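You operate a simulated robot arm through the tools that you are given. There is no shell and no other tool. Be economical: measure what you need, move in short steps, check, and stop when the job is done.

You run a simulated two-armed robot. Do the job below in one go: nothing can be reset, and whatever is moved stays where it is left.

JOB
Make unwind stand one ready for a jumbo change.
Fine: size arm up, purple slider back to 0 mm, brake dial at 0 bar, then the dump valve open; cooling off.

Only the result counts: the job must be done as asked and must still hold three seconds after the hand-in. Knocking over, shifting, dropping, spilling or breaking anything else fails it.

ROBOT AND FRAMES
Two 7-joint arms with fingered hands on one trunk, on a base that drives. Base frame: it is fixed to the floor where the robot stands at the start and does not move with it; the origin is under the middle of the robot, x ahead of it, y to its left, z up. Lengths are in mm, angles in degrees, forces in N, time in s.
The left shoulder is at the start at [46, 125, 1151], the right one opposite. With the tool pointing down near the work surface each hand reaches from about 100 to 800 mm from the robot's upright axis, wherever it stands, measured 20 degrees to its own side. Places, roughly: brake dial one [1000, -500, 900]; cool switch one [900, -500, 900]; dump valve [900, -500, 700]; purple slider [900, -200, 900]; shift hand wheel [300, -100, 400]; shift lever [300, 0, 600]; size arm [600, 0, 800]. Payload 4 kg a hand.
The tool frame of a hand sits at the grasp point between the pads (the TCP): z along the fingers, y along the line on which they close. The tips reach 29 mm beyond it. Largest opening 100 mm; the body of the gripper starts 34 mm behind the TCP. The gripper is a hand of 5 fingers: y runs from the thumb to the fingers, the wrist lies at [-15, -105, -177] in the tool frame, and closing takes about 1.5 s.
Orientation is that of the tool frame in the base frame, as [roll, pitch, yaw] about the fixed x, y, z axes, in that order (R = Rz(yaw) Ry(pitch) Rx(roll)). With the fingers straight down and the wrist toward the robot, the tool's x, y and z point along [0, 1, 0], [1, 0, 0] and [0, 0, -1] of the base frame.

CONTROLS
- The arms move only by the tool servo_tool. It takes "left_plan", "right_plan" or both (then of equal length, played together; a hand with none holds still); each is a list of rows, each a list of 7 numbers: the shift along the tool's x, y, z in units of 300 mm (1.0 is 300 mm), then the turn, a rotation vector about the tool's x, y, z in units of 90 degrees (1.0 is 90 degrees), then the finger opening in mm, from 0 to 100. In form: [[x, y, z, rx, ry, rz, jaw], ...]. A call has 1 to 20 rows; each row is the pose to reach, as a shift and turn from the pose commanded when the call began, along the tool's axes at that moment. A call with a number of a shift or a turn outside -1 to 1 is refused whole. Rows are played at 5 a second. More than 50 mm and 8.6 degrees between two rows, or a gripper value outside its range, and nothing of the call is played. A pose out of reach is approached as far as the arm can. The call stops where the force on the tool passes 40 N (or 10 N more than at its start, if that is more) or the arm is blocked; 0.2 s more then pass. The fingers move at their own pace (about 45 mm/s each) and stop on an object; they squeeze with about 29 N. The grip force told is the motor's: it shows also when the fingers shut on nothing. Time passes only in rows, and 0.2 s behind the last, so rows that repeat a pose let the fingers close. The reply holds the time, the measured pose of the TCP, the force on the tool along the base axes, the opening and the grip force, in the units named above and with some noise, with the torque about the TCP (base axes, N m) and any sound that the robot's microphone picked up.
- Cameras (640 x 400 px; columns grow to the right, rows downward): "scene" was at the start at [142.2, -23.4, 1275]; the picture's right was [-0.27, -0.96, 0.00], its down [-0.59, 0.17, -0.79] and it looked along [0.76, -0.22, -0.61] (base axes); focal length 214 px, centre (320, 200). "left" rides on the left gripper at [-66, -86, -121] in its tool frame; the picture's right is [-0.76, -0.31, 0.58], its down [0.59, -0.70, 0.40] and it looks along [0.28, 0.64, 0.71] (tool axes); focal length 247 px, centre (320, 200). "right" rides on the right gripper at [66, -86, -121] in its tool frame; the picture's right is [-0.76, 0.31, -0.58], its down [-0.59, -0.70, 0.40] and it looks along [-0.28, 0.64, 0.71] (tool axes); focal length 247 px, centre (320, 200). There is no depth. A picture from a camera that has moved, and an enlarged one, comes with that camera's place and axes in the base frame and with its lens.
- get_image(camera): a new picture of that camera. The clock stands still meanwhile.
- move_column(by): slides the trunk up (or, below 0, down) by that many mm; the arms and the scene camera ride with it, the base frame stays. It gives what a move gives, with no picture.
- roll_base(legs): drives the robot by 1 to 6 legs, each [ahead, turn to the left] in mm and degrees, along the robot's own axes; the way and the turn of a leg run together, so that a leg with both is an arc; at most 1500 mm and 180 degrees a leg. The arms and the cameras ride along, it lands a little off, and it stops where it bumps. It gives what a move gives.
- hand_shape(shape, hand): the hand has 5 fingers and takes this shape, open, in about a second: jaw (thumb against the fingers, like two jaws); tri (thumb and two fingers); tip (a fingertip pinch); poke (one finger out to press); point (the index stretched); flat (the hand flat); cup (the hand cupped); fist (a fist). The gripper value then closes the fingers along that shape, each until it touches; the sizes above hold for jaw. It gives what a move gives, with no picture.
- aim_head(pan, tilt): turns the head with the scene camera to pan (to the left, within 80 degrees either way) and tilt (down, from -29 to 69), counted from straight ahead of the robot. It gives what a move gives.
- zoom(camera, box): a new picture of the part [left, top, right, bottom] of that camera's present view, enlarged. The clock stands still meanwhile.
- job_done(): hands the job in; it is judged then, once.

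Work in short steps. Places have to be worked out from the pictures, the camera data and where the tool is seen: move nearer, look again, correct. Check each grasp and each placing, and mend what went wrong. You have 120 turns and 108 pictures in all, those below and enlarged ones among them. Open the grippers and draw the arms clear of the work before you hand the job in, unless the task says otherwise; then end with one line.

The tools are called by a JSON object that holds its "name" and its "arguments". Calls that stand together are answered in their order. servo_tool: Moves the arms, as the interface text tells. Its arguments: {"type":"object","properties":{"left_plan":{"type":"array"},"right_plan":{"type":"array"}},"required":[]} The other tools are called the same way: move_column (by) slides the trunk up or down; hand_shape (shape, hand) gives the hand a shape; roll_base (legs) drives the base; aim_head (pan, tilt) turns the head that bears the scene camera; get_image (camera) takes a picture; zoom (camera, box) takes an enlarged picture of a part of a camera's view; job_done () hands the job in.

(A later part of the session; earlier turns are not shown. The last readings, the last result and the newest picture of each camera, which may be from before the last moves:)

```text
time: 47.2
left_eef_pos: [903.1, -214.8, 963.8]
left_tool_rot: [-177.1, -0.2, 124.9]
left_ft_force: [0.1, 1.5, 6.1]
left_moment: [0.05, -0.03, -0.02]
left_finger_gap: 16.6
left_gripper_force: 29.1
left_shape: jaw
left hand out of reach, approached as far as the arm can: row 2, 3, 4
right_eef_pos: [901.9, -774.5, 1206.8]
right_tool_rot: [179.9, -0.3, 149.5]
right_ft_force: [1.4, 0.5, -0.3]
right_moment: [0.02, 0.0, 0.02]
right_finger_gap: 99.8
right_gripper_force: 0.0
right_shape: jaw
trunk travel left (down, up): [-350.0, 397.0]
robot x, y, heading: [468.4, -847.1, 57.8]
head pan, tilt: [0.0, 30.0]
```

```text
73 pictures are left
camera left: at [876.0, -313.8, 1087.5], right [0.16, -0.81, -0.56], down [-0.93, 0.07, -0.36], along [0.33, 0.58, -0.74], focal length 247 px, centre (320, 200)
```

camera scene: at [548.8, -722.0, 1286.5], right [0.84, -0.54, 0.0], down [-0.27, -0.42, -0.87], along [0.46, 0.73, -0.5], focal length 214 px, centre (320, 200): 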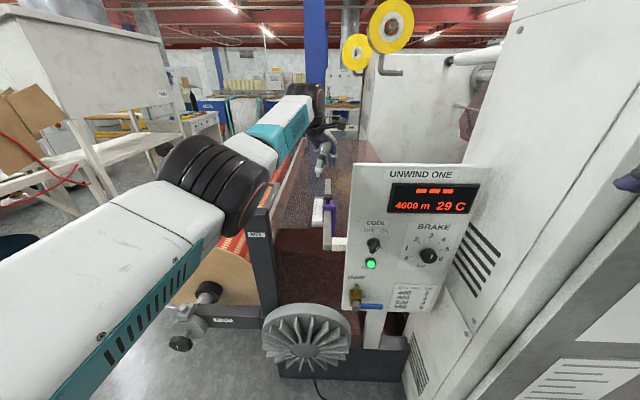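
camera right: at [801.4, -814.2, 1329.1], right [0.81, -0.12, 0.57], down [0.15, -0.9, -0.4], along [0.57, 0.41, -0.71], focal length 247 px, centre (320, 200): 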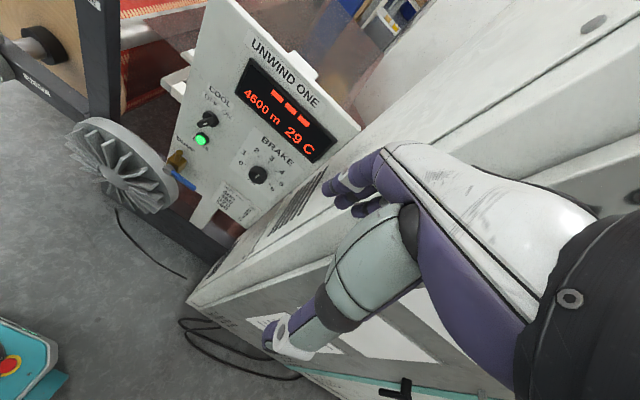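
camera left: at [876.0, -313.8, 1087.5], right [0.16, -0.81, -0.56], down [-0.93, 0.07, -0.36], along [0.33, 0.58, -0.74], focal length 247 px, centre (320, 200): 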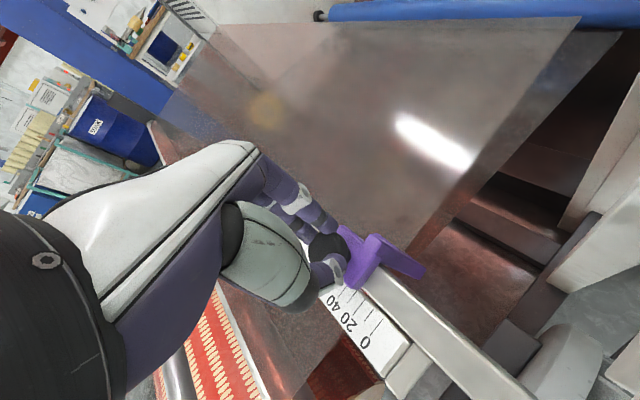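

The arm IK is at its limit there, but the robot's heading (57.6°) nearly matches the rail, so I pull the slider by backing the base 20 mm.

{"name": "roll_base", "arguments": {"legs": [[-20, 0]]}}

{"name": "get_image", "arguments": {"camera": "left"}}

```text
time: 48.0
left_eef_pos: [892.6, -234.7, 964.2]
left_tool_rot: [-177.1, -0.3, 124.9]
left_ft_force: [-2.0, -0.1, 8.8]
left_moment: [-0.01, 0.09, 0.0]
left_finger_gap: 16.5
left_gripper_force: 28.9
left_shape: jaw
right_eef_pos: [890.6, -793.3, 1207.7]
right_tool_rot: [179.9, -0.3, 149.5]
right_ft_force: [0.4, -1.2, 0.0]
right_moment: [-0.02, 0.02, 0.02]
right_finger_gap: 100.1
right_gripper_force: 0.0
right_shape: jaw
trunk travel left (down, up): [-350.0, 397.0]
robot x, y, heading: [456.2, -863.2, 57.6]
head pan, tilt: [0.0, 30.0]
```

```text
72 pictures are left
camera left: at [864.2, -331.7, 1087.7], right [0.16, -0.81, -0.56], down [-0.93, 0.07, -0.36], along [0.33, 0.58, -0.74], focal length 247 px, centre (320, 200)
```

left: 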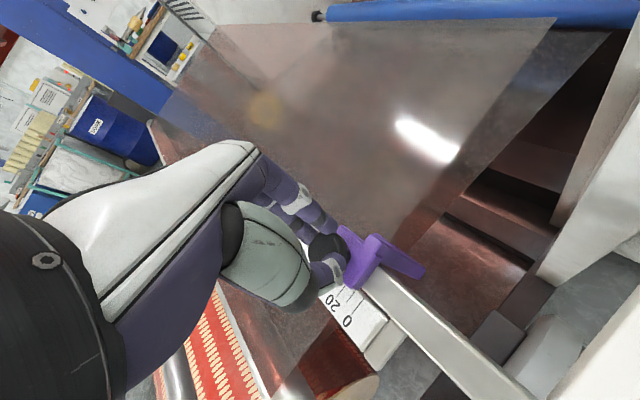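

The slider moves with the hand (the 0 mark comes closer). Back up another 20 mm.

{"name": "roll_base", "arguments": {"legs": [[-20, 0]]}}

{"name": "zoom", "arguments": {"camera": "left", "box": [280, 210, 440, 370]}}

{"name": "zoom", "arguments": {"camera": "scene", "box": [290, 170, 360, 270]}}

```text
time: 48.8
left_eef_pos: [879.7, -249.2, 964.8]
left_tool_rot: [-177.2, -0.4, 125.0]
left_ft_force: [-1.0, 2.3, 12.2]
left_moment: [-0.08, 0.22, 0.11]
left_finger_gap: 16.6
left_gripper_force: 29.3
left_shape: jaw
right_eef_pos: [878.8, -808.4, 1207.9]
right_tool_rot: [179.9, -0.1, 149.6]
right_ft_force: [-0.1, 0.3, -0.2]
right_moment: [0.02, -0.01, 0.0]
right_finger_gap: 99.8
right_gripper_force: 0.1
right_shape: jaw
trunk travel left (down, up): [-350.0, 397.0]
robot x, y, heading: [446.9, -878.4, 57.9]
head pan, tilt: [0.0, 30.0]
```

```text
2.50 times, centred on (360, 290) of left
camera zoom: at [853.5, -348.5, 1088.9], right [0.16, -0.81, -0.57], down [-0.93, 0.07, -0.36], along [0.33, 0.58, -0.74], focal length 617 px, centre (220, -25)
```

zoom: 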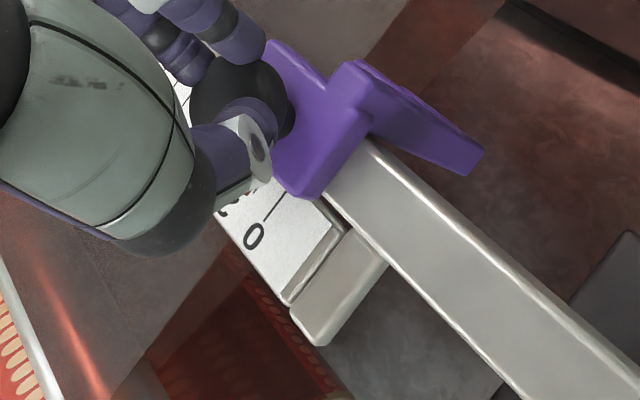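

```text
4.00 times, centred on (325, 220) of scene
camera zoom: at [526.4, -757.6, 1286.7], right [0.84, -0.54, 0.0], down [-0.27, -0.42, -0.87], along [0.46, 0.73, -0.5], focal length 858 px, centre (300, 120)
```

zoom: 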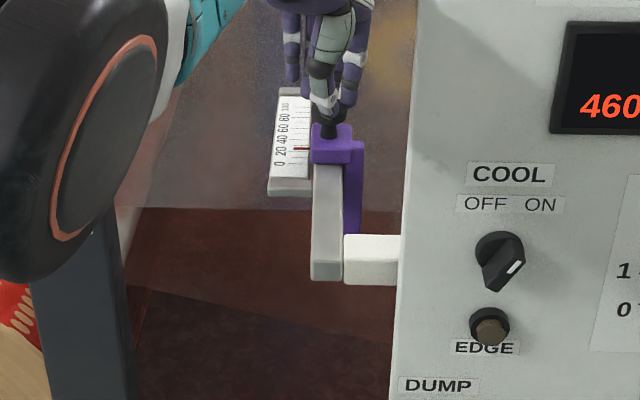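

Moved ~43 mm; the pointer reads roughly 8–12 mm left. Back up 8 mm more.

{"name": "roll_base", "arguments": {"legs": [[-8, 0]]}}

{"name": "zoom", "arguments": {"camera": "scene", "box": [300, 180, 350, 230]}}

```text
time: 49.5
left_eef_pos: [877.4, -256.2, 965.5]
left_tool_rot: [-177.4, -0.4, 124.8]
left_ft_force: [-1.2, 3.2, 8.2]
left_moment: [0.0, 0.17, 0.11]
left_finger_gap: 15.5
left_gripper_force: 29.0
left_shape: jaw
right_eef_pos: [874.6, -814.4, 1208.6]
right_tool_rot: [179.9, -0.1, 149.5]
right_ft_force: [-0.2, 0.0, -0.2]
right_moment: [0.02, -0.04, 0.0]
right_finger_gap: 100.1
right_gripper_force: 0.1
right_shape: jaw
trunk travel left (down, up): [-350.0, 397.0]
robot x, y, heading: [442.2, -888.8, 57.7]
head pan, tilt: [0.0, 30.0]
```

```text
8.00 times, centred on (325, 205) of scene
camera zoom: at [522.3, -763.8, 1286.6], right [0.84, -0.54, 0.0], down [-0.27, -0.42, -0.87], along [0.46, 0.73, -0.5], focal length 1716 px, centre (280, 160)
```

zoom: 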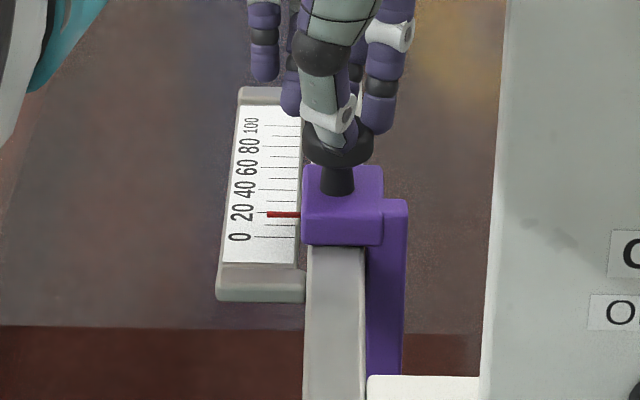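

In this view the pointer reads about 20, so the fingers are slipping on the knob. Check the grip from the hand camera.

{"name": "zoom", "arguments": {"camera": "left", "box": [260, 190, 460, 350]}}

```text
2.50 times, centred on (360, 270) of left
camera zoom: at [849.4, -354.6, 1089.3], right [0.16, -0.81, -0.57], down [-0.93, 0.07, -0.36], along [0.33, 0.58, -0.74], focal length 617 px, centre (220, 25)
```

zoom: 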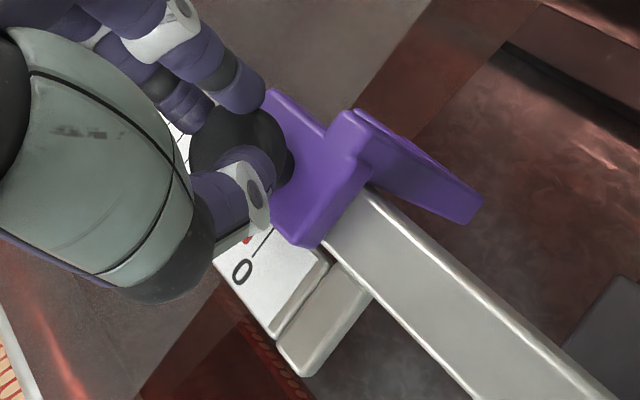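

Parallax makes this view over-read by ~9 mm, so the slider is at about 8–11 mm. Pull another 8 mm by the base and look again.

{"name": "roll_base", "arguments": {"legs": [[-8, 0]]}}

{"name": "zoom", "arguments": {"camera": "scene", "box": [300, 180, 350, 230]}}

{"name": "zoom", "arguments": {"camera": "left", "box": [290, 230, 390, 310]}}

```text
time: 50.3
left_eef_pos: [876.5, -261.8, 966.1]
left_tool_rot: [-177.7, -0.5, 124.8]
left_ft_force: [13.2, 14.0, 9.0]
left_moment: [0.4, -0.44, -0.02]
left_finger_gap: 13.4
left_gripper_force: 28.9
left_shape: jaw
right_eef_pos: [872.7, -821.5, 1206.5]
right_tool_rot: [-180.0, -0.1, 149.6]
right_ft_force: [-0.8, -0.2, -0.1]
right_moment: [0.01, 0.01, 0.03]
right_finger_gap: 100.0
right_gripper_force: 0.1
right_shape: jaw
trunk travel left (down, up): [-350.0, 397.0]
robot x, y, heading: [438.0, -897.4, 57.6]
head pan, tilt: [0.0, 30.0]
```

```text
8.00 times, centred on (325, 205) of scene
camera zoom: at [519.8, -769.0, 1286.4], right [0.84, -0.54, 0.0], down [-0.27, -0.42, -0.87], along [0.46, 0.73, -0.5], focal length 1716 px, centre (280, 160)
```

zoom: 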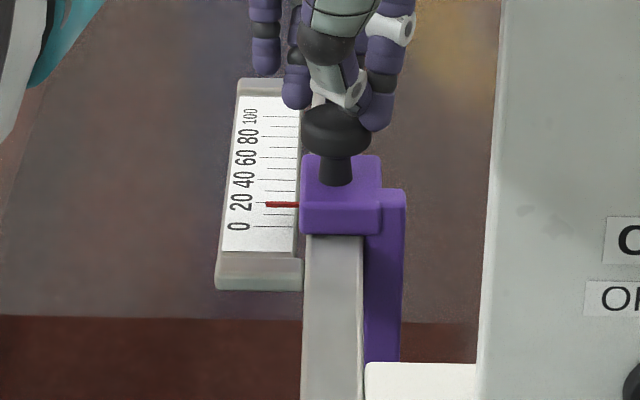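

```text
5.00 times, centred on (340, 270) of left
camera zoom: at [847.1, -359.8, 1089.8], right [0.16, -0.81, -0.57], down [-0.93, 0.07, -0.37], along [0.34, 0.59, -0.74], focal length 1235 px, centre (220, -150)
```

zoom: 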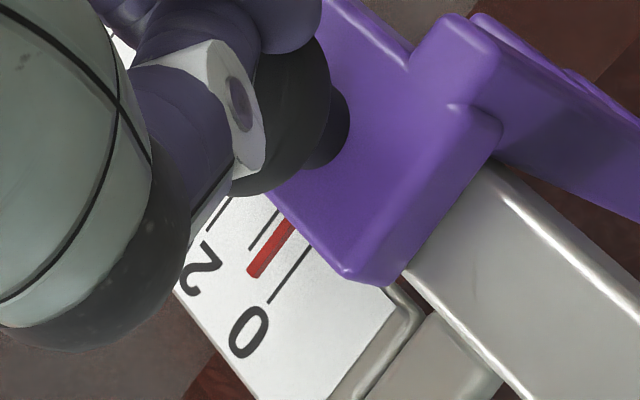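

The slider now resists (force 19 N, fingers slipping) and two-view parallax gives reading ≈0: it's at its zero stop. I open the hand and rise clear, then check.

{"name": "servo_tool", "arguments": {"left_plan": [[0, 0, 0, 0, 0, 0, 40], [0, 0, 0, 0, 0, 0, 70], [0, 0, 0, 0, 0, 0, 70], [0, 0, 0, 0, 0, 0, 70], [0, 0, -0.08, 0, 0, 0, 70], [0, 0, -0.18, 0, 0, 0, 70], [0, 0, -0.3, 0, 0, 0, 70], [0, 0, -0.4, 0, 0, 0, 70]]}}

{"name": "zoom", "arguments": {"camera": "left", "box": [300, 200, 460, 300]}}

{"name": "zoom", "arguments": {"camera": "scene", "box": [300, 180, 350, 230]}}

```text
time: 52.1
left_eef_pos: [870.3, -268.6, 1084.0]
left_tool_rot: [-177.7, -0.4, 124.8]
left_ft_force: [0.6, 0.2, -0.3]
left_moment: [-0.01, -0.01, -0.05]
left_finger_gap: 69.6
left_gripper_force: 0.1
left_shape: jaw
left hand out of reach, approached as far as the arm can: row 6, 7, 8
right_eef_pos: [871.7, -821.1, 1207.6]
right_tool_rot: [179.9, -0.1, 149.5]
right_ft_force: [0.5, -0.2, 0.2]
right_moment: [-0.06, -0.01, -0.04]
right_finger_gap: 99.8
right_gripper_force: 0.0
right_shape: jaw
trunk travel left (down, up): [-350.0, 397.0]
robot x, y, heading: [438.2, -895.3, 57.5]
head pan, tilt: [0.0, 30.0]
```

```text
4.00 times, centred on (380, 250) of left
camera zoom: at [841.0, -367.6, 1206.3], right [0.16, -0.81, -0.57], down [-0.93, 0.07, -0.37], along [0.34, 0.59, -0.74], focal length 988 px, centre (80, 0)
```

zoom: 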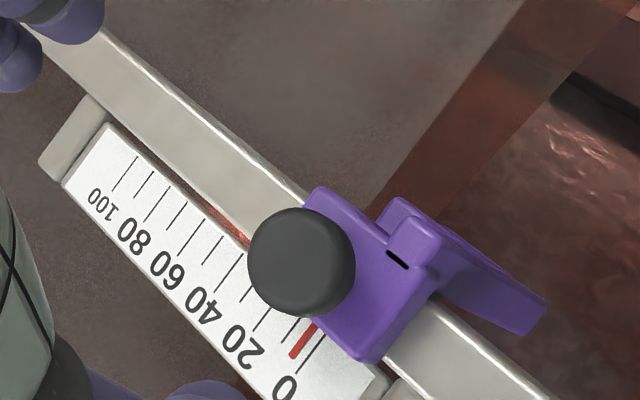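

```text
8.00 times, centred on (325, 205) of scene
camera zoom: at [518.5, -769.7, 1286.5], right [0.84, -0.54, 0.0], down [-0.27, -0.42, -0.87], along [0.46, 0.73, -0.5], focal length 1716 px, centre (280, 160)
```

zoom: 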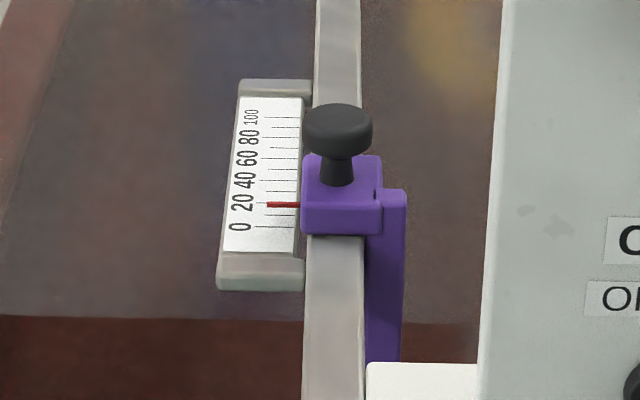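

The slider is at 0 (parallax-corrected) and against its stop. I withdraw the left hand and bring the right hand down in front of the dial, turning its fingers forward.

{"name": "servo_tool", "arguments": {"left_plan": [[0, -0.1, -0.02, 0, 0, 0, 90], [0, -0.2, -0.05, 0, 0, 0, 100], [0, -0.3, -0.1, 0, 0, 0, 100], [0, -0.4, -0.1, 0, 0, 0, 100], [0, -0.5, -0.1, 0, 0, 0, 100], [0, -0.6, -0.1, 0, 0, 0, 100], [0, -0.7, -0.1, 0, 0, 0, 100], [0, -0.75, -0.1, 0, 0, 0, 100], [0, -0.75, -0.1, 0, 0, 0, 100], [0, -0.75, -0.1, 0, 0, 0, 100], [0, -0.75, -0.1, 0, 0, 0, 100], [0, -0.75, -0.1, 0, 0, 0, 100]], "right_plan": [[0.01, 0.03, 0.08, -0.084, 0, 0, 100], [0.02, 0.06, 0.16, -0.167, 0, 0, 100], [0.04, 0.09, 0.24, -0.25, 0, 0, 100], [0.06, 0.12, 0.32, -0.333, 0, 0, 100], [0.08, 0.15, 0.4, -0.417, 0, 0, 100], [0.1, 0.18, 0.48, -0.5, 0, 0, 100], [0.12, 0.21, 0.56, -0.583, 0, 0, 100], [0.14, 0.24, 0.64, -0.667, 0, 0, 100], [0.16, 0.27, 0.72, -0.75, 0, 0, 100], [0.18, 0.3, 0.8, -0.833, 0, 0, 100], [0.19, 0.33, 0.88, -0.917, 0, 0, 100], [0.19, 0.35, 0.93, -1.0, 0, 0, 100]]}}

{"name": "get_image", "arguments": {"camera": "right"}}

{"name": "get_image", "arguments": {"camera": "scene"}}

```text
time: 53.6
left_eef_pos: [713.8, -379.0, 1123.2]
left_tool_rot: [-177.9, -0.5, 124.9]
left_ft_force: [0.2, 0.3, 0.2]
left_moment: [0.03, 0.01, 0.01]
left_finger_gap: 99.6
left_gripper_force: 0.1
left_shape: jaw
right_eef_pos: [966.4, -754.3, 1039.2]
right_tool_rot: [132.5, 0.1, 149.2]
right_ft_force: [-16.4, -21.1, 3.8]
right_moment: [0.56, -0.55, -0.48]
right_finger_gap: 96.5
right_gripper_force: 0.0
right_shape: jaw
right hand out of reach, approached as far as the arm can: row 2, 3, 4, 5, 6, 7
trunk travel left (down, up): [-350.0, 397.0]
robot x, y, heading: [435.4, -891.8, 57.4]
head pan, tilt: [0.0, 30.0]
stopped in row 7 (right hand): the force on the tool passed its limit at 44 N (the readings are from after the stop); the commanded pose is now the measured one
```

```text
63 pictures are left
camera right: at [834.3, -846.9, 1057.1], right [0.54, -0.57, 0.62], down [0.41, -0.46, -0.79], along [0.73, 0.68, -0.01], focal length 247 px, centre (320, 200)
```

right: 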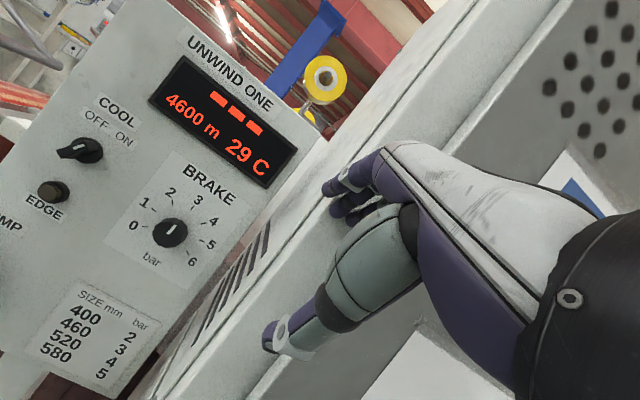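

```text
62 pictures are left
camera scene: at [516.3, -774.3, 1286.9], right [0.84, -0.54, 0.0], down [-0.27, -0.42, -0.87], along [0.46, 0.73, -0.5], focal length 214 px, centre (320, 200)
```

scene: 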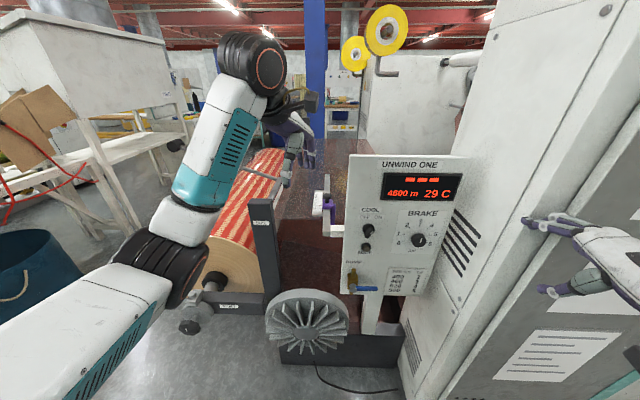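

The fingers brushed the cabinet right of the panel. I back off and shift left in front of the panel before finishing the pitch.

{"name": "servo_tool", "arguments": {"right_plan": [[0.0, -0.045, -0.05, 0, 0, 0, 100], [0.1, -0.05, -0.055, 0, 0, 0, 100], [0.2, -0.05, -0.055, 0, 0, 0, 100], [0.3, -0.05, -0.055, 0, 0, 0, 100], [0.4, -0.05, -0.055, 0, 0, 0, 100], [0.45, -0.02, -0.02, 0, 0, 0, 100]]}}

{"name": "get_image", "arguments": {"camera": "scene"}}

```text
time: 54.3
left_eef_pos: [711.7, -381.4, 1123.5]
left_tool_rot: [-178.0, -0.6, 124.9]
left_ft_force: [0.1, -0.8, 0.7]
left_moment: [0.0, -0.04, 0.02]
left_finger_gap: 99.8
left_gripper_force: 0.1
left_shape: jaw
right_eef_pos: [963.2, -750.8, 1028.7]
right_tool_rot: [131.7, 0.5, 148.4]
right_ft_force: [-15.5, -27.9, 7.0]
right_moment: [0.88, -0.72, -1.03]
right_finger_gap: 96.5
right_gripper_force: 0.1
right_shape: jaw
right hand out of reach, approached as far as the arm can: row 1, 2, 3
trunk travel left (down, up): [-350.0, 397.0]
robot x, y, heading: [434.5, -900.0, 57.5]
head pan, tilt: [0.0, 30.0]
stopped in row 3 (right hand): the force on the tool passed its limit at 55 N (the readings are from after the stop); the commanded pose is now the measured one
```

```text
61 pictures are left
camera scene: at [514.4, -775.6, 1287.2], right [0.84, -0.54, 0.0], down [-0.27, -0.42, -0.87], along [0.46, 0.73, -0.5], focal length 214 px, centre (320, 200)
```

scene: 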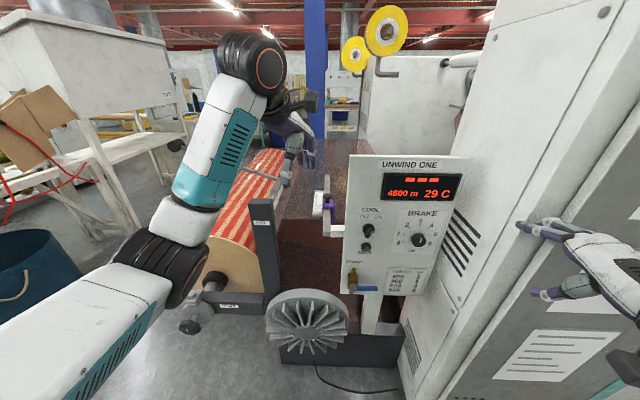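

Still pressing on the cabinet; I free the hand by backing the base 130 mm.

{"name": "roll_base", "arguments": {"legs": [[-130, 0]]}}

{"name": "get_image", "arguments": {"camera": "scene"}}

```text
time: 55.6
left_eef_pos: [645.3, -487.8, 1120.9]
left_tool_rot: [-177.8, -0.6, 124.9]
left_ft_force: [-0.6, -0.5, -0.6]
left_moment: [0.01, 0.02, -0.02]
left_finger_gap: 99.5
left_gripper_force: 0.0
left_shape: jaw
right_eef_pos: [896.4, -856.3, 1024.6]
right_tool_rot: [132.3, 0.3, 148.6]
right_ft_force: [-0.2, 0.0, 0.6]
right_moment: [0.03, 0.0, -0.01]
right_finger_gap: 100.3
right_gripper_force: 0.1
right_shape: jaw
trunk travel left (down, up): [-350.0, 397.0]
robot x, y, heading: [366.9, -1008.5, 57.7]
head pan, tilt: [0.0, 30.0]
```

```text
60 pictures are left
camera scene: at [448.2, -881.1, 1286.7], right [0.84, -0.54, 0.0], down [-0.27, -0.42, -0.87], along [0.46, 0.73, -0.5], focal length 214 px, centre (320, 200)
```

scene: 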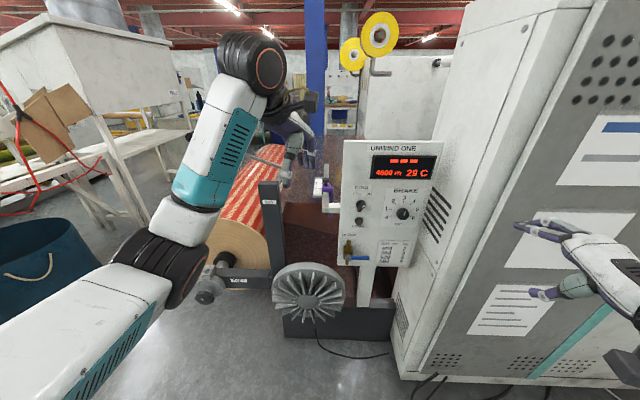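

Free. Now I shift the right hand 150 mm left and a bit forward, keeping its pitch.

{"name": "servo_tool", "arguments": {"right_plan": [[0.1, 0.03, 0.03, 0, 0, 0, 100], [0.2, 0.06, 0.06, 0, 0, 0, 100], [0.3, 0.08, 0.09, 0, 0, 0, 100], [0.4, 0.11, 0.12, 0, 0, 0, 100], [0.5, 0.135, 0.147, 0, 0, 0, 100]]}}

```text
time: 56.8
left_eef_pos: [645.6, -485.3, 1120.8]
left_tool_rot: [-177.8, -0.5, 124.8]
left_ft_force: [-0.8, 0.3, 0.0]
left_moment: [0.01, 0.02, 0.01]
left_finger_gap: 99.9
left_gripper_force: 0.0
left_shape: jaw
right_eef_pos: [815.5, -707.8, 1016.7]
right_tool_rot: [132.3, 0.3, 148.6]
right_ft_force: [-0.6, -0.2, -0.1]
right_moment: [-0.02, 0.01, -0.02]
right_finger_gap: 100.1
right_gripper_force: 0.0
right_shape: jaw
right hand out of reach, approached as far as the arm can: row 1, 2, 3, 4, 5
trunk travel left (down, up): [-350.0, 397.0]
robot x, y, heading: [368.9, -1004.8, 57.7]
head pan, tilt: [0.0, 30.0]
```

Now finish the pitch so the fingers point straight at the panel.

{"name": "servo_tool", "arguments": {"right_plan": [[0, 0.02, 0.02, -0.08, 0, 0, 100], [0, 0.04, 0.04, -0.16, 0, 0, 100], [0, 0.06, 0.06, -0.24, 0, 0, 100], [0, 0.08, 0.08, -0.32, 0, 0, 100], [0, 0.09, 0.1, -0.4, 0, 0, 100], [0, 0.09, 0.1, -0.46, 0, 0, 100], [0, 0.09, 0.1, -0.46, 0, 0, 100]]}}

{"name": "get_image", "arguments": {"camera": "scene"}}

{"name": "get_image", "arguments": {"camera": "right"}}

```text
time: 58.4
left_eef_pos: [647.4, -487.3, 1120.1]
left_tool_rot: [-177.8, -0.6, 124.9]
left_ft_force: [-0.3, 1.1, -0.4]
left_moment: [-0.03, 0.01, 0.02]
left_finger_gap: 99.9
left_gripper_force: 0.0
left_shape: jaw
right_eef_pos: [837.7, -674.5, 1013.1]
right_tool_rot: [91.0, 0.3, 148.6]
right_ft_force: [-0.6, -0.8, -0.7]
right_moment: [-0.02, 0.0, -0.02]
right_finger_gap: 100.0
right_gripper_force: 0.0
right_shape: jaw
trunk travel left (down, up): [-350.0, 397.0]
robot x, y, heading: [366.6, -1006.4, 57.4]
head pan, tilt: [0.0, 30.0]
```

```text
59 pictures are left
camera scene: at [448.7, -880.1, 1286.5], right [0.84, -0.54, 0.0], down [-0.27, -0.42, -0.87], along [0.46, 0.73, -0.5], focal length 214 px, centre (320, 200)
```

scene: 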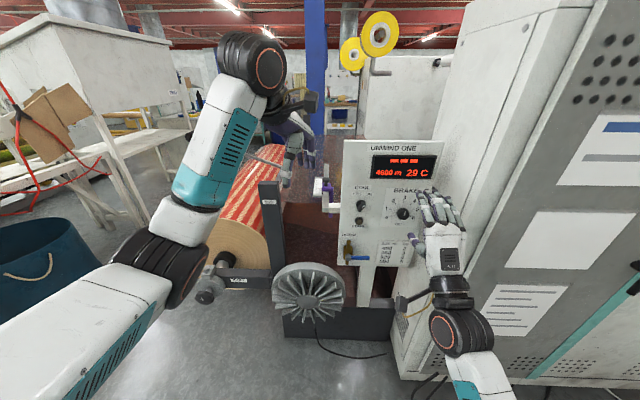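

```text
58 pictures are left
camera right: at [716.7, -744.9, 930.5], right [0.35, -0.88, 0.32], down [0.71, 0.02, -0.71], along [0.62, 0.47, 0.63], focal length 247 px, centre (320, 200)
```

right: 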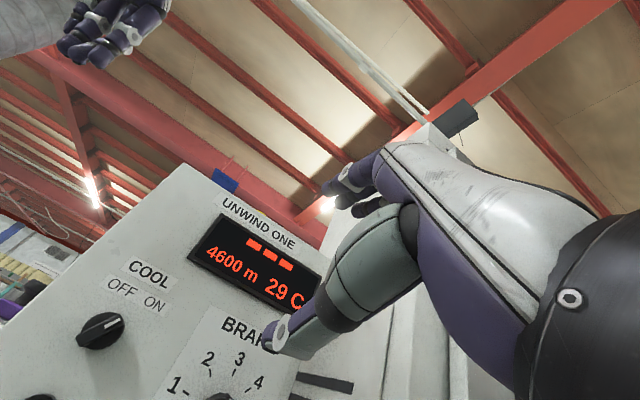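

Posture is good now. Move to a pre-grasp point 90 mm in front of the brake dial, squared to the panel.

{"name": "servo_tool", "arguments": {"right_plan": [[-0.03, -0.06, 0.0, 0, -0.02, 0, 100], [-0.06, -0.13, 0.05, 0, -0.04, 0, 100], [-0.09, -0.2, 0.12, 0, -0.05, 0, 100], [-0.12, -0.26, 0.2, 0, -0.055, 0, 100], [-0.14, -0.32, 0.28, 0, -0.055, 0, 90], [-0.155, -0.377, 0.35, 0, -0.055, 0, 80]]}}

{"name": "get_image", "arguments": {"camera": "right"}}

{"name": "get_image", "arguments": {"camera": "scene"}}

```text
time: 59.8
left_eef_pos: [646.3, -485.8, 1120.8]
left_tool_rot: [-177.6, -0.5, 124.9]
left_ft_force: [-0.5, -0.3, -0.9]
left_moment: [0.01, 0.0, -0.01]
left_finger_gap: 99.8
left_gripper_force: 0.1
left_shape: jaw
right_eef_pos: [930.9, -611.9, 899.9]
right_tool_rot: [91.0, 0.4, 143.6]
right_ft_force: [-0.6, -0.9, 0.5]
right_moment: [0.02, -0.01, -0.04]
right_finger_gap: 80.4
right_gripper_force: 0.1
right_shape: jaw
trunk travel left (down, up): [-350.0, 397.0]
robot x, y, heading: [368.0, -1003.5, 57.9]
head pan, tilt: [0.0, 30.0]
```

```text
57 pictures are left
camera right: at [804.8, -670.7, 815.4], right [0.27, -0.91, 0.32], down [0.71, -0.04, -0.71], along [0.65, 0.42, 0.63], focal length 247 px, centre (320, 200)
```

right: 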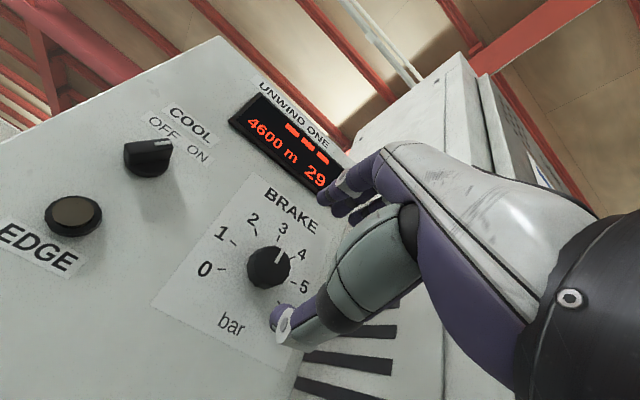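

```text
56 pictures are left
camera scene: at [449.0, -879.8, 1286.4], right [0.84, -0.54, 0.0], down [-0.27, -0.42, -0.87], along [0.46, 0.73, -0.5], focal length 214 px, centre (320, 200)
```

scene: 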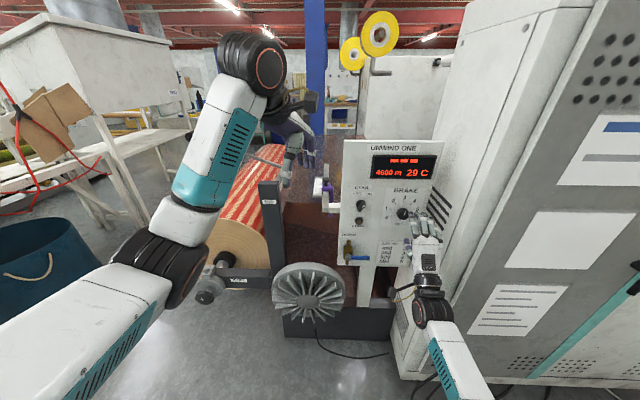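

The ray confirms the dial at (983,-535,900). I pre-turn the hand clockwise 36° about its axis to have room for the counter-clockwise turn.

{"name": "servo_tool", "arguments": {"right_plan": [[0, 0, 0, 0, 0, 0.09, 80], [0, 0, 0, 0, 0, 0.18, 80], [0, 0, 0, 0, 0, 0.27, 80], [0, 0, 0, 0, 0, 0.36, 80], [0, 0, 0, 0, 0, 0.44, 80], [0, 0, 0, 0, 0, 0.44, 80]]}}

{"name": "get_image", "arguments": {"camera": "right"}}

```text
time: 61.2
left_eef_pos: [645.7, -485.6, 1120.8]
left_tool_rot: [-177.7, -0.6, 124.9]
left_ft_force: [-0.2, 0.7, 0.7]
left_moment: [-0.01, 0.04, 0.0]
left_finger_gap: 100.1
left_gripper_force: 0.1
left_shape: jaw
right_eef_pos: [931.1, -612.5, 899.4]
right_tool_rot: [91.2, -39.3, 143.0]
right_ft_force: [-0.1, -0.3, -1.1]
right_moment: [-0.01, 0.01, 0.01]
right_finger_gap: 80.5
right_gripper_force: 0.2
right_shape: jaw
trunk travel left (down, up): [-350.0, 397.0]
robot x, y, heading: [365.2, -1001.9, 57.5]
head pan, tilt: [0.0, 30.0]
```

```text
55 pictures are left
camera right: at [773.6, -646.7, 877.2], right [0.28, -0.93, -0.23], down [0.24, 0.3, -0.92], along [0.93, 0.21, 0.3], focal length 247 px, centre (320, 200)
```

right: 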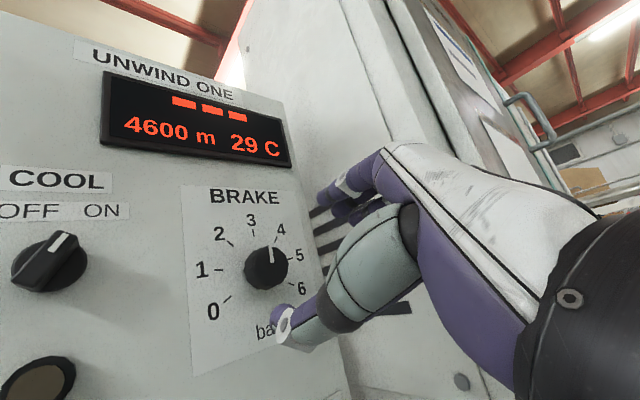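

That works; add 18° more, then advance 78 mm and close on the knob.

{"name": "servo_tool", "arguments": {"right_plan": [[0, 0, 0.0, 0, 0, 0.09, 80], [0, 0, 0.03, 0, 0, 0.18, 70], [0, 0, 0.09, 0, 0, 0.2, 70], [0, 0, 0.15, 0, 0, 0.2, 70], [0, 0, 0.21, 0, 0, 0.2, 70], [0, 0, 0.26, 0, 0, 0.2, 70]]}}

{"name": "get_image", "arguments": {"camera": "right"}}

{"name": "zoom", "arguments": {"camera": "scene", "box": [340, 160, 480, 280]}}

```text
time: 62.6
left_eef_pos: [645.8, -486.0, 1120.5]
left_tool_rot: [-177.7, -0.5, 125.0]
left_ft_force: [0.2, -0.4, 0.6]
left_moment: [0.01, 0.0, 0.0]
left_finger_gap: 99.7
left_gripper_force: 0.0
left_shape: jaw
right_eef_pos: [977.0, -548.2, 898.8]
right_tool_rot: [91.7, -57.2, 142.2]
right_ft_force: [0.4, 0.1, -0.7]
right_moment: [-0.01, 0.04, 0.0]
right_finger_gap: 70.2
right_gripper_force: 0.1
right_shape: jaw
trunk travel left (down, up): [-350.0, 397.0]
robot x, y, heading: [368.8, -1003.4, 57.7]
head pan, tilt: [0.0, 30.0]
```

```text
54 pictures are left
camera right: at [817.8, -581.6, 909.8], right [0.19, -0.87, -0.46], down [0.01, 0.47, -0.88], along [0.98, 0.16, 0.1], focal length 247 px, centre (320, 200)
```

right: 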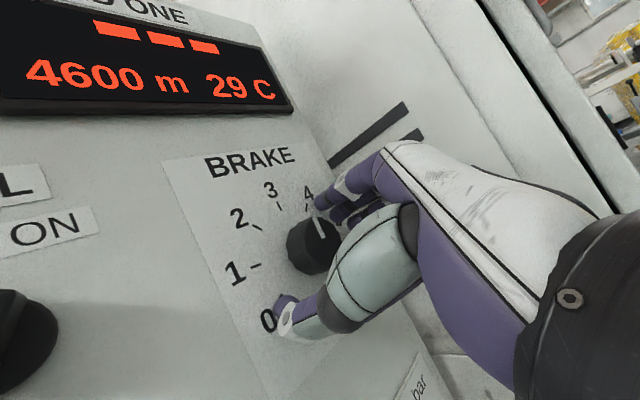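

```text
3.33 times, centred on (410, 220) of scene
camera zoom: at [448.5, -880.2, 1286.5], right [0.84, -0.54, 0.0], down [-0.27, -0.42, -0.87], along [0.46, 0.73, -0.5], focal length 715 px, centre (20, 133)
```

zoom: 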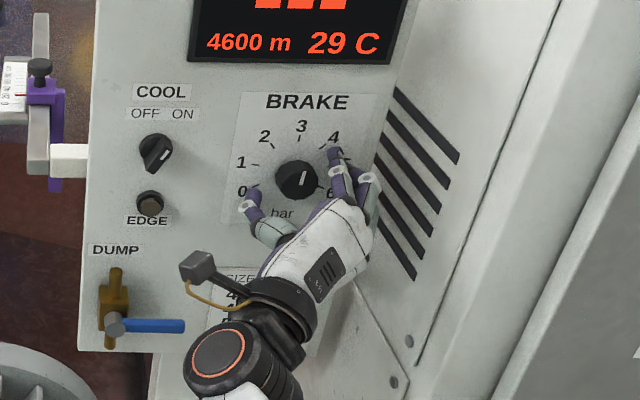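

The knob lies between thumb and fingers. Close.

{"name": "servo_tool", "arguments": {"right_plan": [[0, 0, 0, 0, 0, 0, 50], [0, 0, 0, 0, 0, 0, 35], [0, 0, 0, 0, 0, 0, 20], [0, 0, 0, 0, 0, 0, 10], [0, 0, 0, 0, 0, 0, 10], [0, 0, 0, 0, 0, 0, 10]]}}

{"name": "get_image", "arguments": {"camera": "right"}}

```text
time: 64.0
left_eef_pos: [646.4, -486.4, 1119.9]
left_tool_rot: [-177.8, -0.5, 124.8]
left_ft_force: [0.2, 0.0, -0.6]
left_moment: [0.02, -0.02, -0.02]
left_finger_gap: 100.0
left_gripper_force: 0.0
left_shape: jaw
right_eef_pos: [977.2, -547.7, 897.8]
right_tool_rot: [91.9, -57.1, 142.1]
right_ft_force: [-1.5, 2.4, -1.5]
right_moment: [0.0, 0.03, 0.01]
right_finger_gap: 30.6
right_gripper_force: 29.2
right_shape: jaw
trunk travel left (down, up): [-350.0, 397.0]
robot x, y, heading: [368.6, -1000.5, 57.8]
head pan, tilt: [0.0, 30.0]
```

```text
52 pictures are left
camera right: at [817.7, -581.2, 909.4], right [0.19, -0.87, -0.46], down [0.01, 0.47, -0.88], along [0.98, 0.17, 0.1], focal length 247 px, centre (320, 200)
```

right: 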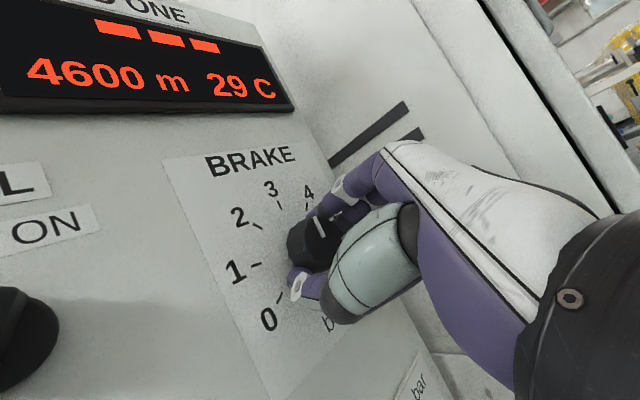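

Gripped (30.6 mm). Turn counter-clockwise 81° about the tool axis.

{"name": "servo_tool", "arguments": {"right_plan": [[0, 0, 0, 0, 0, -0.09, 10], [0, 0, 0, 0, 0, -0.18, 10], [0, 0, 0, 0, 0, -0.27, 10], [0, 0, 0, 0, 0, -0.36, 10], [0, 0, 0, 0, 0, -0.45, 10], [0, 0, 0, 0, 0, -0.54, 10], [0, 0, 0, 0, 0, -0.63, 10], [0, 0, 0, 0, 0, -0.72, 10], [0, 0, 0, 0, 0, -0.81, 10], [0, 0, 0, 0, 0, -0.9, 10], [0, 0, 0, 0, 0, -0.9, 10]]}}

{"name": "zoom", "arguments": {"camera": "scene", "box": [340, 160, 480, 280]}}

{"name": "get_image", "arguments": {"camera": "right"}}

```text
time: 66.4
left_eef_pos: [646.9, -487.5, 1119.8]
left_tool_rot: [-177.8, -0.5, 124.9]
left_ft_force: [-0.2, -0.2, 0.5]
left_moment: [0.0, 0.02, -0.02]
left_finger_gap: 99.8
left_gripper_force: 0.0
left_shape: jaw
right_eef_pos: [976.3, -548.1, 899.8]
right_tool_rot: [90.9, 23.9, 144.0]
right_ft_force: [7.2, 0.6, 6.9]
right_moment: [0.44, -0.24, 0.03]
right_finger_gap: 29.5
right_gripper_force: 28.9
right_shape: jaw
trunk travel left (down, up): [-350.0, 397.0]
robot x, y, heading: [369.3, -1008.3, 57.5]
head pan, tilt: [0.0, 30.0]
```

```text
3.33 times, centred on (410, 220) of scene
camera zoom: at [448.9, -880.6, 1286.6], right [0.84, -0.54, 0.0], down [-0.27, -0.42, -0.87], along [0.46, 0.73, -0.5], focal length 715 px, centre (20, 133)
```

zoom: 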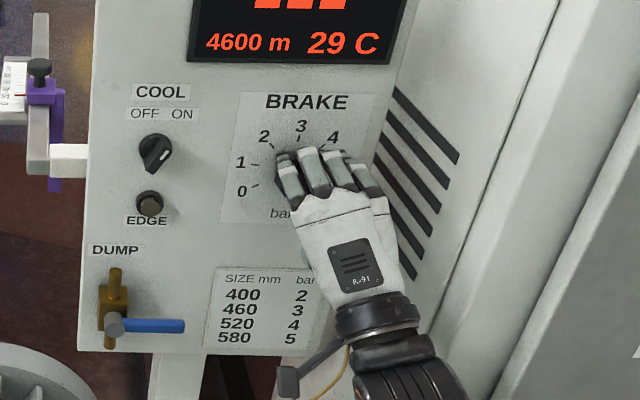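

```text
50 pictures are left
camera right: at [883.5, -632.2, 796.3], right [0.12, -0.79, 0.6], down [0.9, -0.17, -0.41], along [0.43, 0.58, 0.69], focal length 247 px, centre (320, 200)
```

right: 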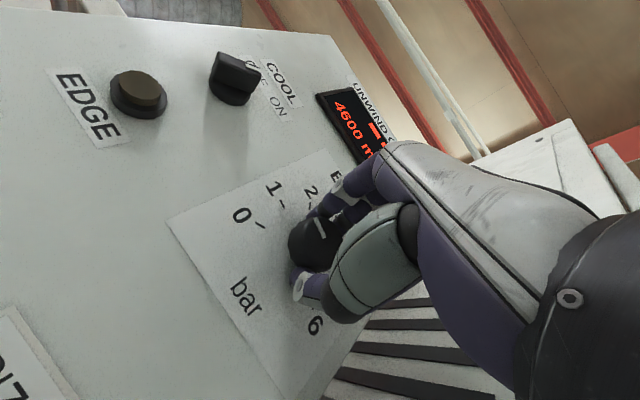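

The knob turned with the hand. Open, look at the dial value.

{"name": "servo_tool", "arguments": {"right_plan": [[0, 0, 0, 0, 0, 0, 50], [0, 0, 0, 0, 0, 0, 70], [0, 0, 0, 0, 0, 0, 70], [0, 0, 0, 0, 0, 0, 70], [0, 0, -0.1, 0, 0, 0, 70], [0, 0, -0.2, 0, 0, 0, 70]]}}

{"name": "zoom", "arguments": {"camera": "right", "box": [200, 150, 360, 330]}}

```text
time: 67.8
left_eef_pos: [646.3, -486.3, 1121.1]
left_tool_rot: [-177.8, -0.4, 124.9]
left_ft_force: [0.7, 0.5, 0.5]
left_moment: [-0.02, -0.02, -0.04]
left_finger_gap: 100.0
left_gripper_force: 0.1
left_shape: jaw
right_eef_pos: [941.0, -596.3, 899.6]
right_tool_rot: [91.0, 23.8, 144.1]
right_ft_force: [0.3, -0.4, 0.5]
right_moment: [0.05, 0.02, -0.02]
right_finger_gap: 69.7
right_gripper_force: 0.1
right_shape: jaw
trunk travel left (down, up): [-350.0, 397.0]
robot x, y, heading: [367.8, -1004.4, 57.4]
head pan, tilt: [0.0, 30.0]
```

```text
2.22 times, centred on (280, 240) of right
camera zoom: at [846.5, -679.9, 796.9], right [0.12, -0.79, 0.59], down [0.89, -0.17, -0.41], along [0.43, 0.58, 0.69], focal length 549 px, centre (409, 111)
```

zoom: 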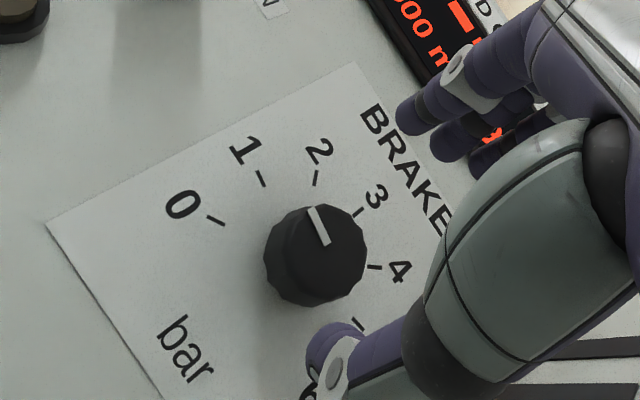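

Pointer now at about 1.25 bar. Re-bite: turn the hand back 45°, advance, and close again.

{"name": "servo_tool", "arguments": {"right_plan": [[0, 0, 0, 0, 0, 0.09, 70], [0, 0, 0, 0, 0, 0.18, 70], [0, 0, 0, 0, 0, 0.27, 70], [0, 0, 0, 0, 0, 0.36, 70], [0, 0, 0, 0, 0, 0.45, 70], [0, 0, 0.05, 0, 0, 0.5, 70], [0, 0, 0.1, 0, 0, 0.5, 70], [0, 0, 0.15, 0, 0, 0.5, 70], [0, 0, 0.2, 0, 0, 0.5, 70], [0, 0, 0.2, 0, 0, 0.5, 50], [0, 0, 0.2, 0, 0, 0.5, 30], [0, 0, 0.2, 0, 0, 0.5, 10], [0, 0, 0.2, 0, 0, 0.5, 10], [0, 0, 0.2, 0, 0, 0.5, 10], [0, 0, 0.2, 0, 0, 0.5, 10]]}}

{"name": "get_image", "arguments": {"camera": "right"}}

```text
time: 71.0
left_eef_pos: [646.3, -485.5, 1120.6]
left_tool_rot: [-177.6, -0.5, 124.9]
left_ft_force: [-1.2, -0.6, -0.2]
left_moment: [0.02, -0.02, 0.02]
left_finger_gap: 99.7
left_gripper_force: 0.1
left_shape: jaw
right_eef_pos: [976.7, -549.2, 899.1]
right_tool_rot: [91.1, -21.3, 143.2]
right_ft_force: [1.0, 0.8, -3.3]
right_moment: [0.01, -0.01, 0.0]
right_finger_gap: 30.7
right_gripper_force: 29.4
right_shape: jaw
trunk travel left (down, up): [-350.0, 397.0]
robot x, y, heading: [368.4, -1004.8, 57.5]
head pan, tilt: [0.0, 30.0]
```

```text
48 pictures are left
camera right: at [829.0, -591.8, 844.1], right [0.32, -0.95, 0.02], down [0.46, 0.13, -0.88], along [0.83, 0.29, 0.48], focal length 247 px, centre (320, 200)
```

right: 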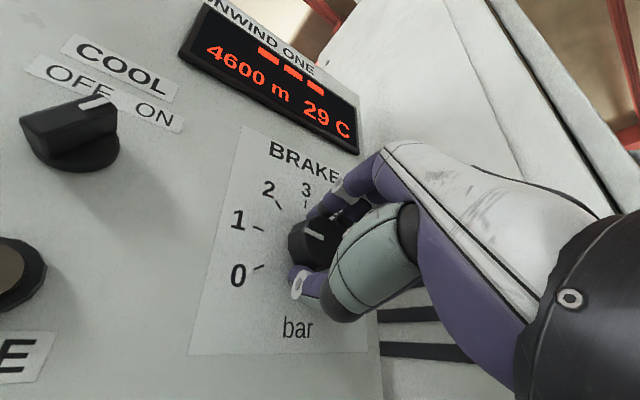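

Gripped; pointer about 1.2. Turn counter-clockwise 46°.

{"name": "servo_tool", "arguments": {"right_plan": [[0, 0, 0, 0, 0, -0.09, 10], [0, 0, 0, 0, 0, -0.18, 10], [0, 0, 0, 0, 0, -0.27, 10], [0, 0, 0, 0, 0, -0.36, 10], [0, 0, 0, 0, 0, -0.45, 10], [0, 0, 0, 0, 0, -0.52, 10], [0, 0, 0, 0, 0, -0.52, 10]]}}

{"name": "servo_tool", "arguments": {"right_plan": [[0, 0, 0, 0, 0, 0, 50], [0, 0, 0, 0, 0, 0, 70], [0, 0, 0, 0, 0, 0, 70], [0, 0, 0, 0, 0, 0, 70], [0, 0, -0.1, 0, 0, 0, 70], [0, 0, -0.2, 0, 0, 0, 70]]}}

{"name": "zoom", "arguments": {"camera": "right", "box": [200, 150, 360, 330]}}

```text
time: 72.6
left_eef_pos: [646.9, -488.2, 1120.8]
left_tool_rot: [-177.8, -0.4, 124.9]
left_ft_force: [-0.1, -0.6, 0.5]
left_moment: [0.03, 0.0, 0.0]
left_finger_gap: 99.9
left_gripper_force: 0.0
left_shape: jaw
right_eef_pos: [978.6, -550.0, 899.0]
right_tool_rot: [91.0, 25.8, 144.0]
right_ft_force: [4.9, -5.2, 3.7]
right_moment: [0.32, 0.07, -0.14]
right_finger_gap: 30.2
right_gripper_force: 29.1
right_shape: jaw
trunk travel left (down, up): [-350.0, 397.0]
robot x, y, heading: [368.2, -1005.1, 57.6]
head pan, tilt: [0.0, 30.0]
```

```text
time: 74.0
left_eef_pos: [646.8, -486.2, 1120.6]
left_tool_rot: [-177.8, -0.5, 124.9]
left_ft_force: [-0.7, -0.6, -0.1]
left_moment: [-0.01, -0.02, -0.03]
left_finger_gap: 99.8
left_gripper_force: 0.1
left_shape: jaw
right_eef_pos: [942.8, -596.7, 898.5]
right_tool_rot: [91.0, 25.6, 144.0]
right_ft_force: [-0.3, 0.1, 0.7]
right_moment: [0.01, 0.05, 0.02]
right_finger_gap: 69.5
right_gripper_force: 0.0
right_shape: jaw
trunk travel left (down, up): [-350.0, 397.0]
robot x, y, heading: [369.2, -1008.4, 57.5]
head pan, tilt: [0.0, 30.0]
```

```text
2.22 times, centred on (280, 240) of right
camera zoom: at [850.5, -682.8, 796.2], right [0.11, -0.78, 0.61], down [0.91, -0.18, -0.39], along [0.41, 0.6, 0.69], focal length 549 px, centre (409, 111)
```

zoom: 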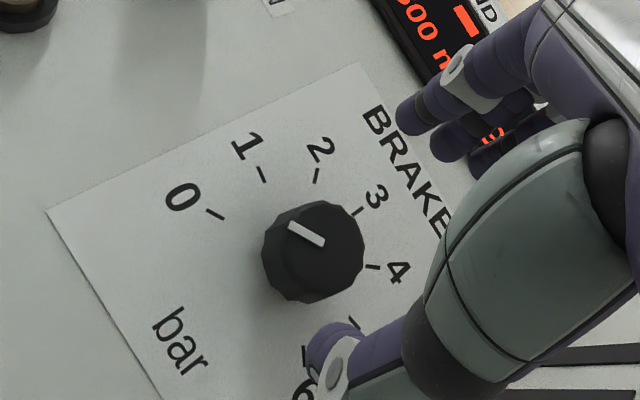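

Pointer is close to 0, perhaps ~0.1. Check with the scene camera.

{"name": "zoom", "arguments": {"camera": "scene", "box": [370, 175, 450, 240]}}

```text
6.15 times, centred on (410, 208) of scene
camera zoom: at [448.7, -880.4, 1286.6], right [0.84, -0.54, 0.0], down [-0.27, -0.42, -0.87], along [0.46, 0.73, -0.5], focal length 1320 px, centre (-234, 154)
```

zoom: 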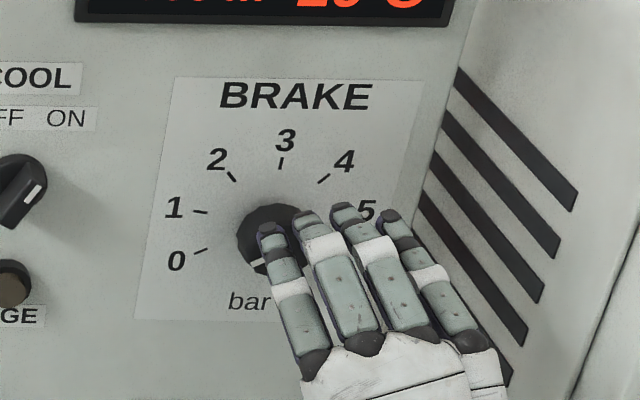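

The hand hides the pointer; withdraw 90 mm and down, then look.

{"name": "servo_tool", "arguments": {"right_plan": [[0, 0, -0.12, 0, 0, 0, 70], [0, -0.1, -0.2, 0, 0, 0, 70], [0, -0.2, -0.25, 0, 0, 0, 70]]}}

{"name": "zoom", "arguments": {"camera": "scene", "box": [380, 185, 430, 235]}}

{"name": "zoom", "arguments": {"camera": "right", "box": [200, 100, 360, 280]}}

```text
time: 74.8
left_eef_pos: [646.6, -487.0, 1120.3]
left_tool_rot: [-177.7, -0.5, 124.9]
left_ft_force: [0.4, 0.1, 1.0]
left_moment: [0.0, 0.0, 0.0]
left_finger_gap: 99.8
left_gripper_force: 0.1
left_shape: jaw
right_eef_pos: [919.4, -672.7, 846.6]
right_tool_rot: [91.0, 25.6, 144.1]
right_ft_force: [-0.2, 1.4, 0.1]
right_moment: [0.02, -0.01, -0.01]
right_finger_gap: 69.4
right_gripper_force: 0.0
right_shape: jaw
trunk travel left (down, up): [-350.0, 397.0]
robot x, y, heading: [365.6, -1005.2, 57.6]
head pan, tilt: [0.0, 30.0]
```

```text
8.00 times, centred on (405, 210) of scene
camera zoom: at [448.9, -880.2, 1286.5], right [0.84, -0.54, 0.0], down [-0.27, -0.42, -0.87], along [0.46, 0.73, -0.5], focal length 1716 px, centre (-360, 120)
```

zoom: 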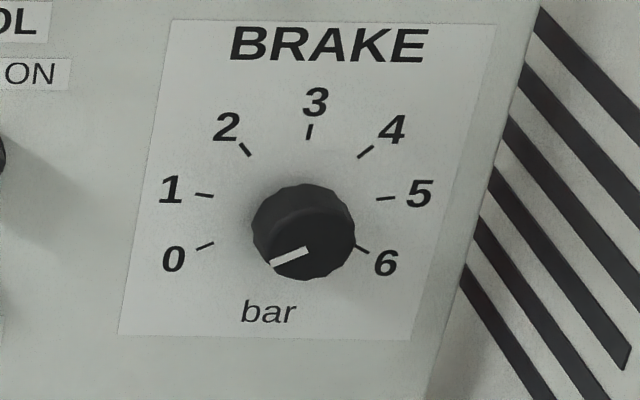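

```text
2.22 times, centred on (280, 190) of right
camera zoom: at [826.7, -759.1, 742.7], right [0.11, -0.78, 0.61], down [0.9, -0.18, -0.39], along [0.41, 0.6, 0.69], focal length 549 px, centre (409, 222)
```

zoom: 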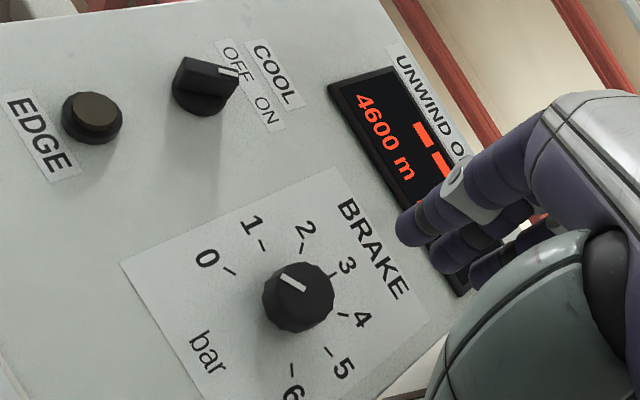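

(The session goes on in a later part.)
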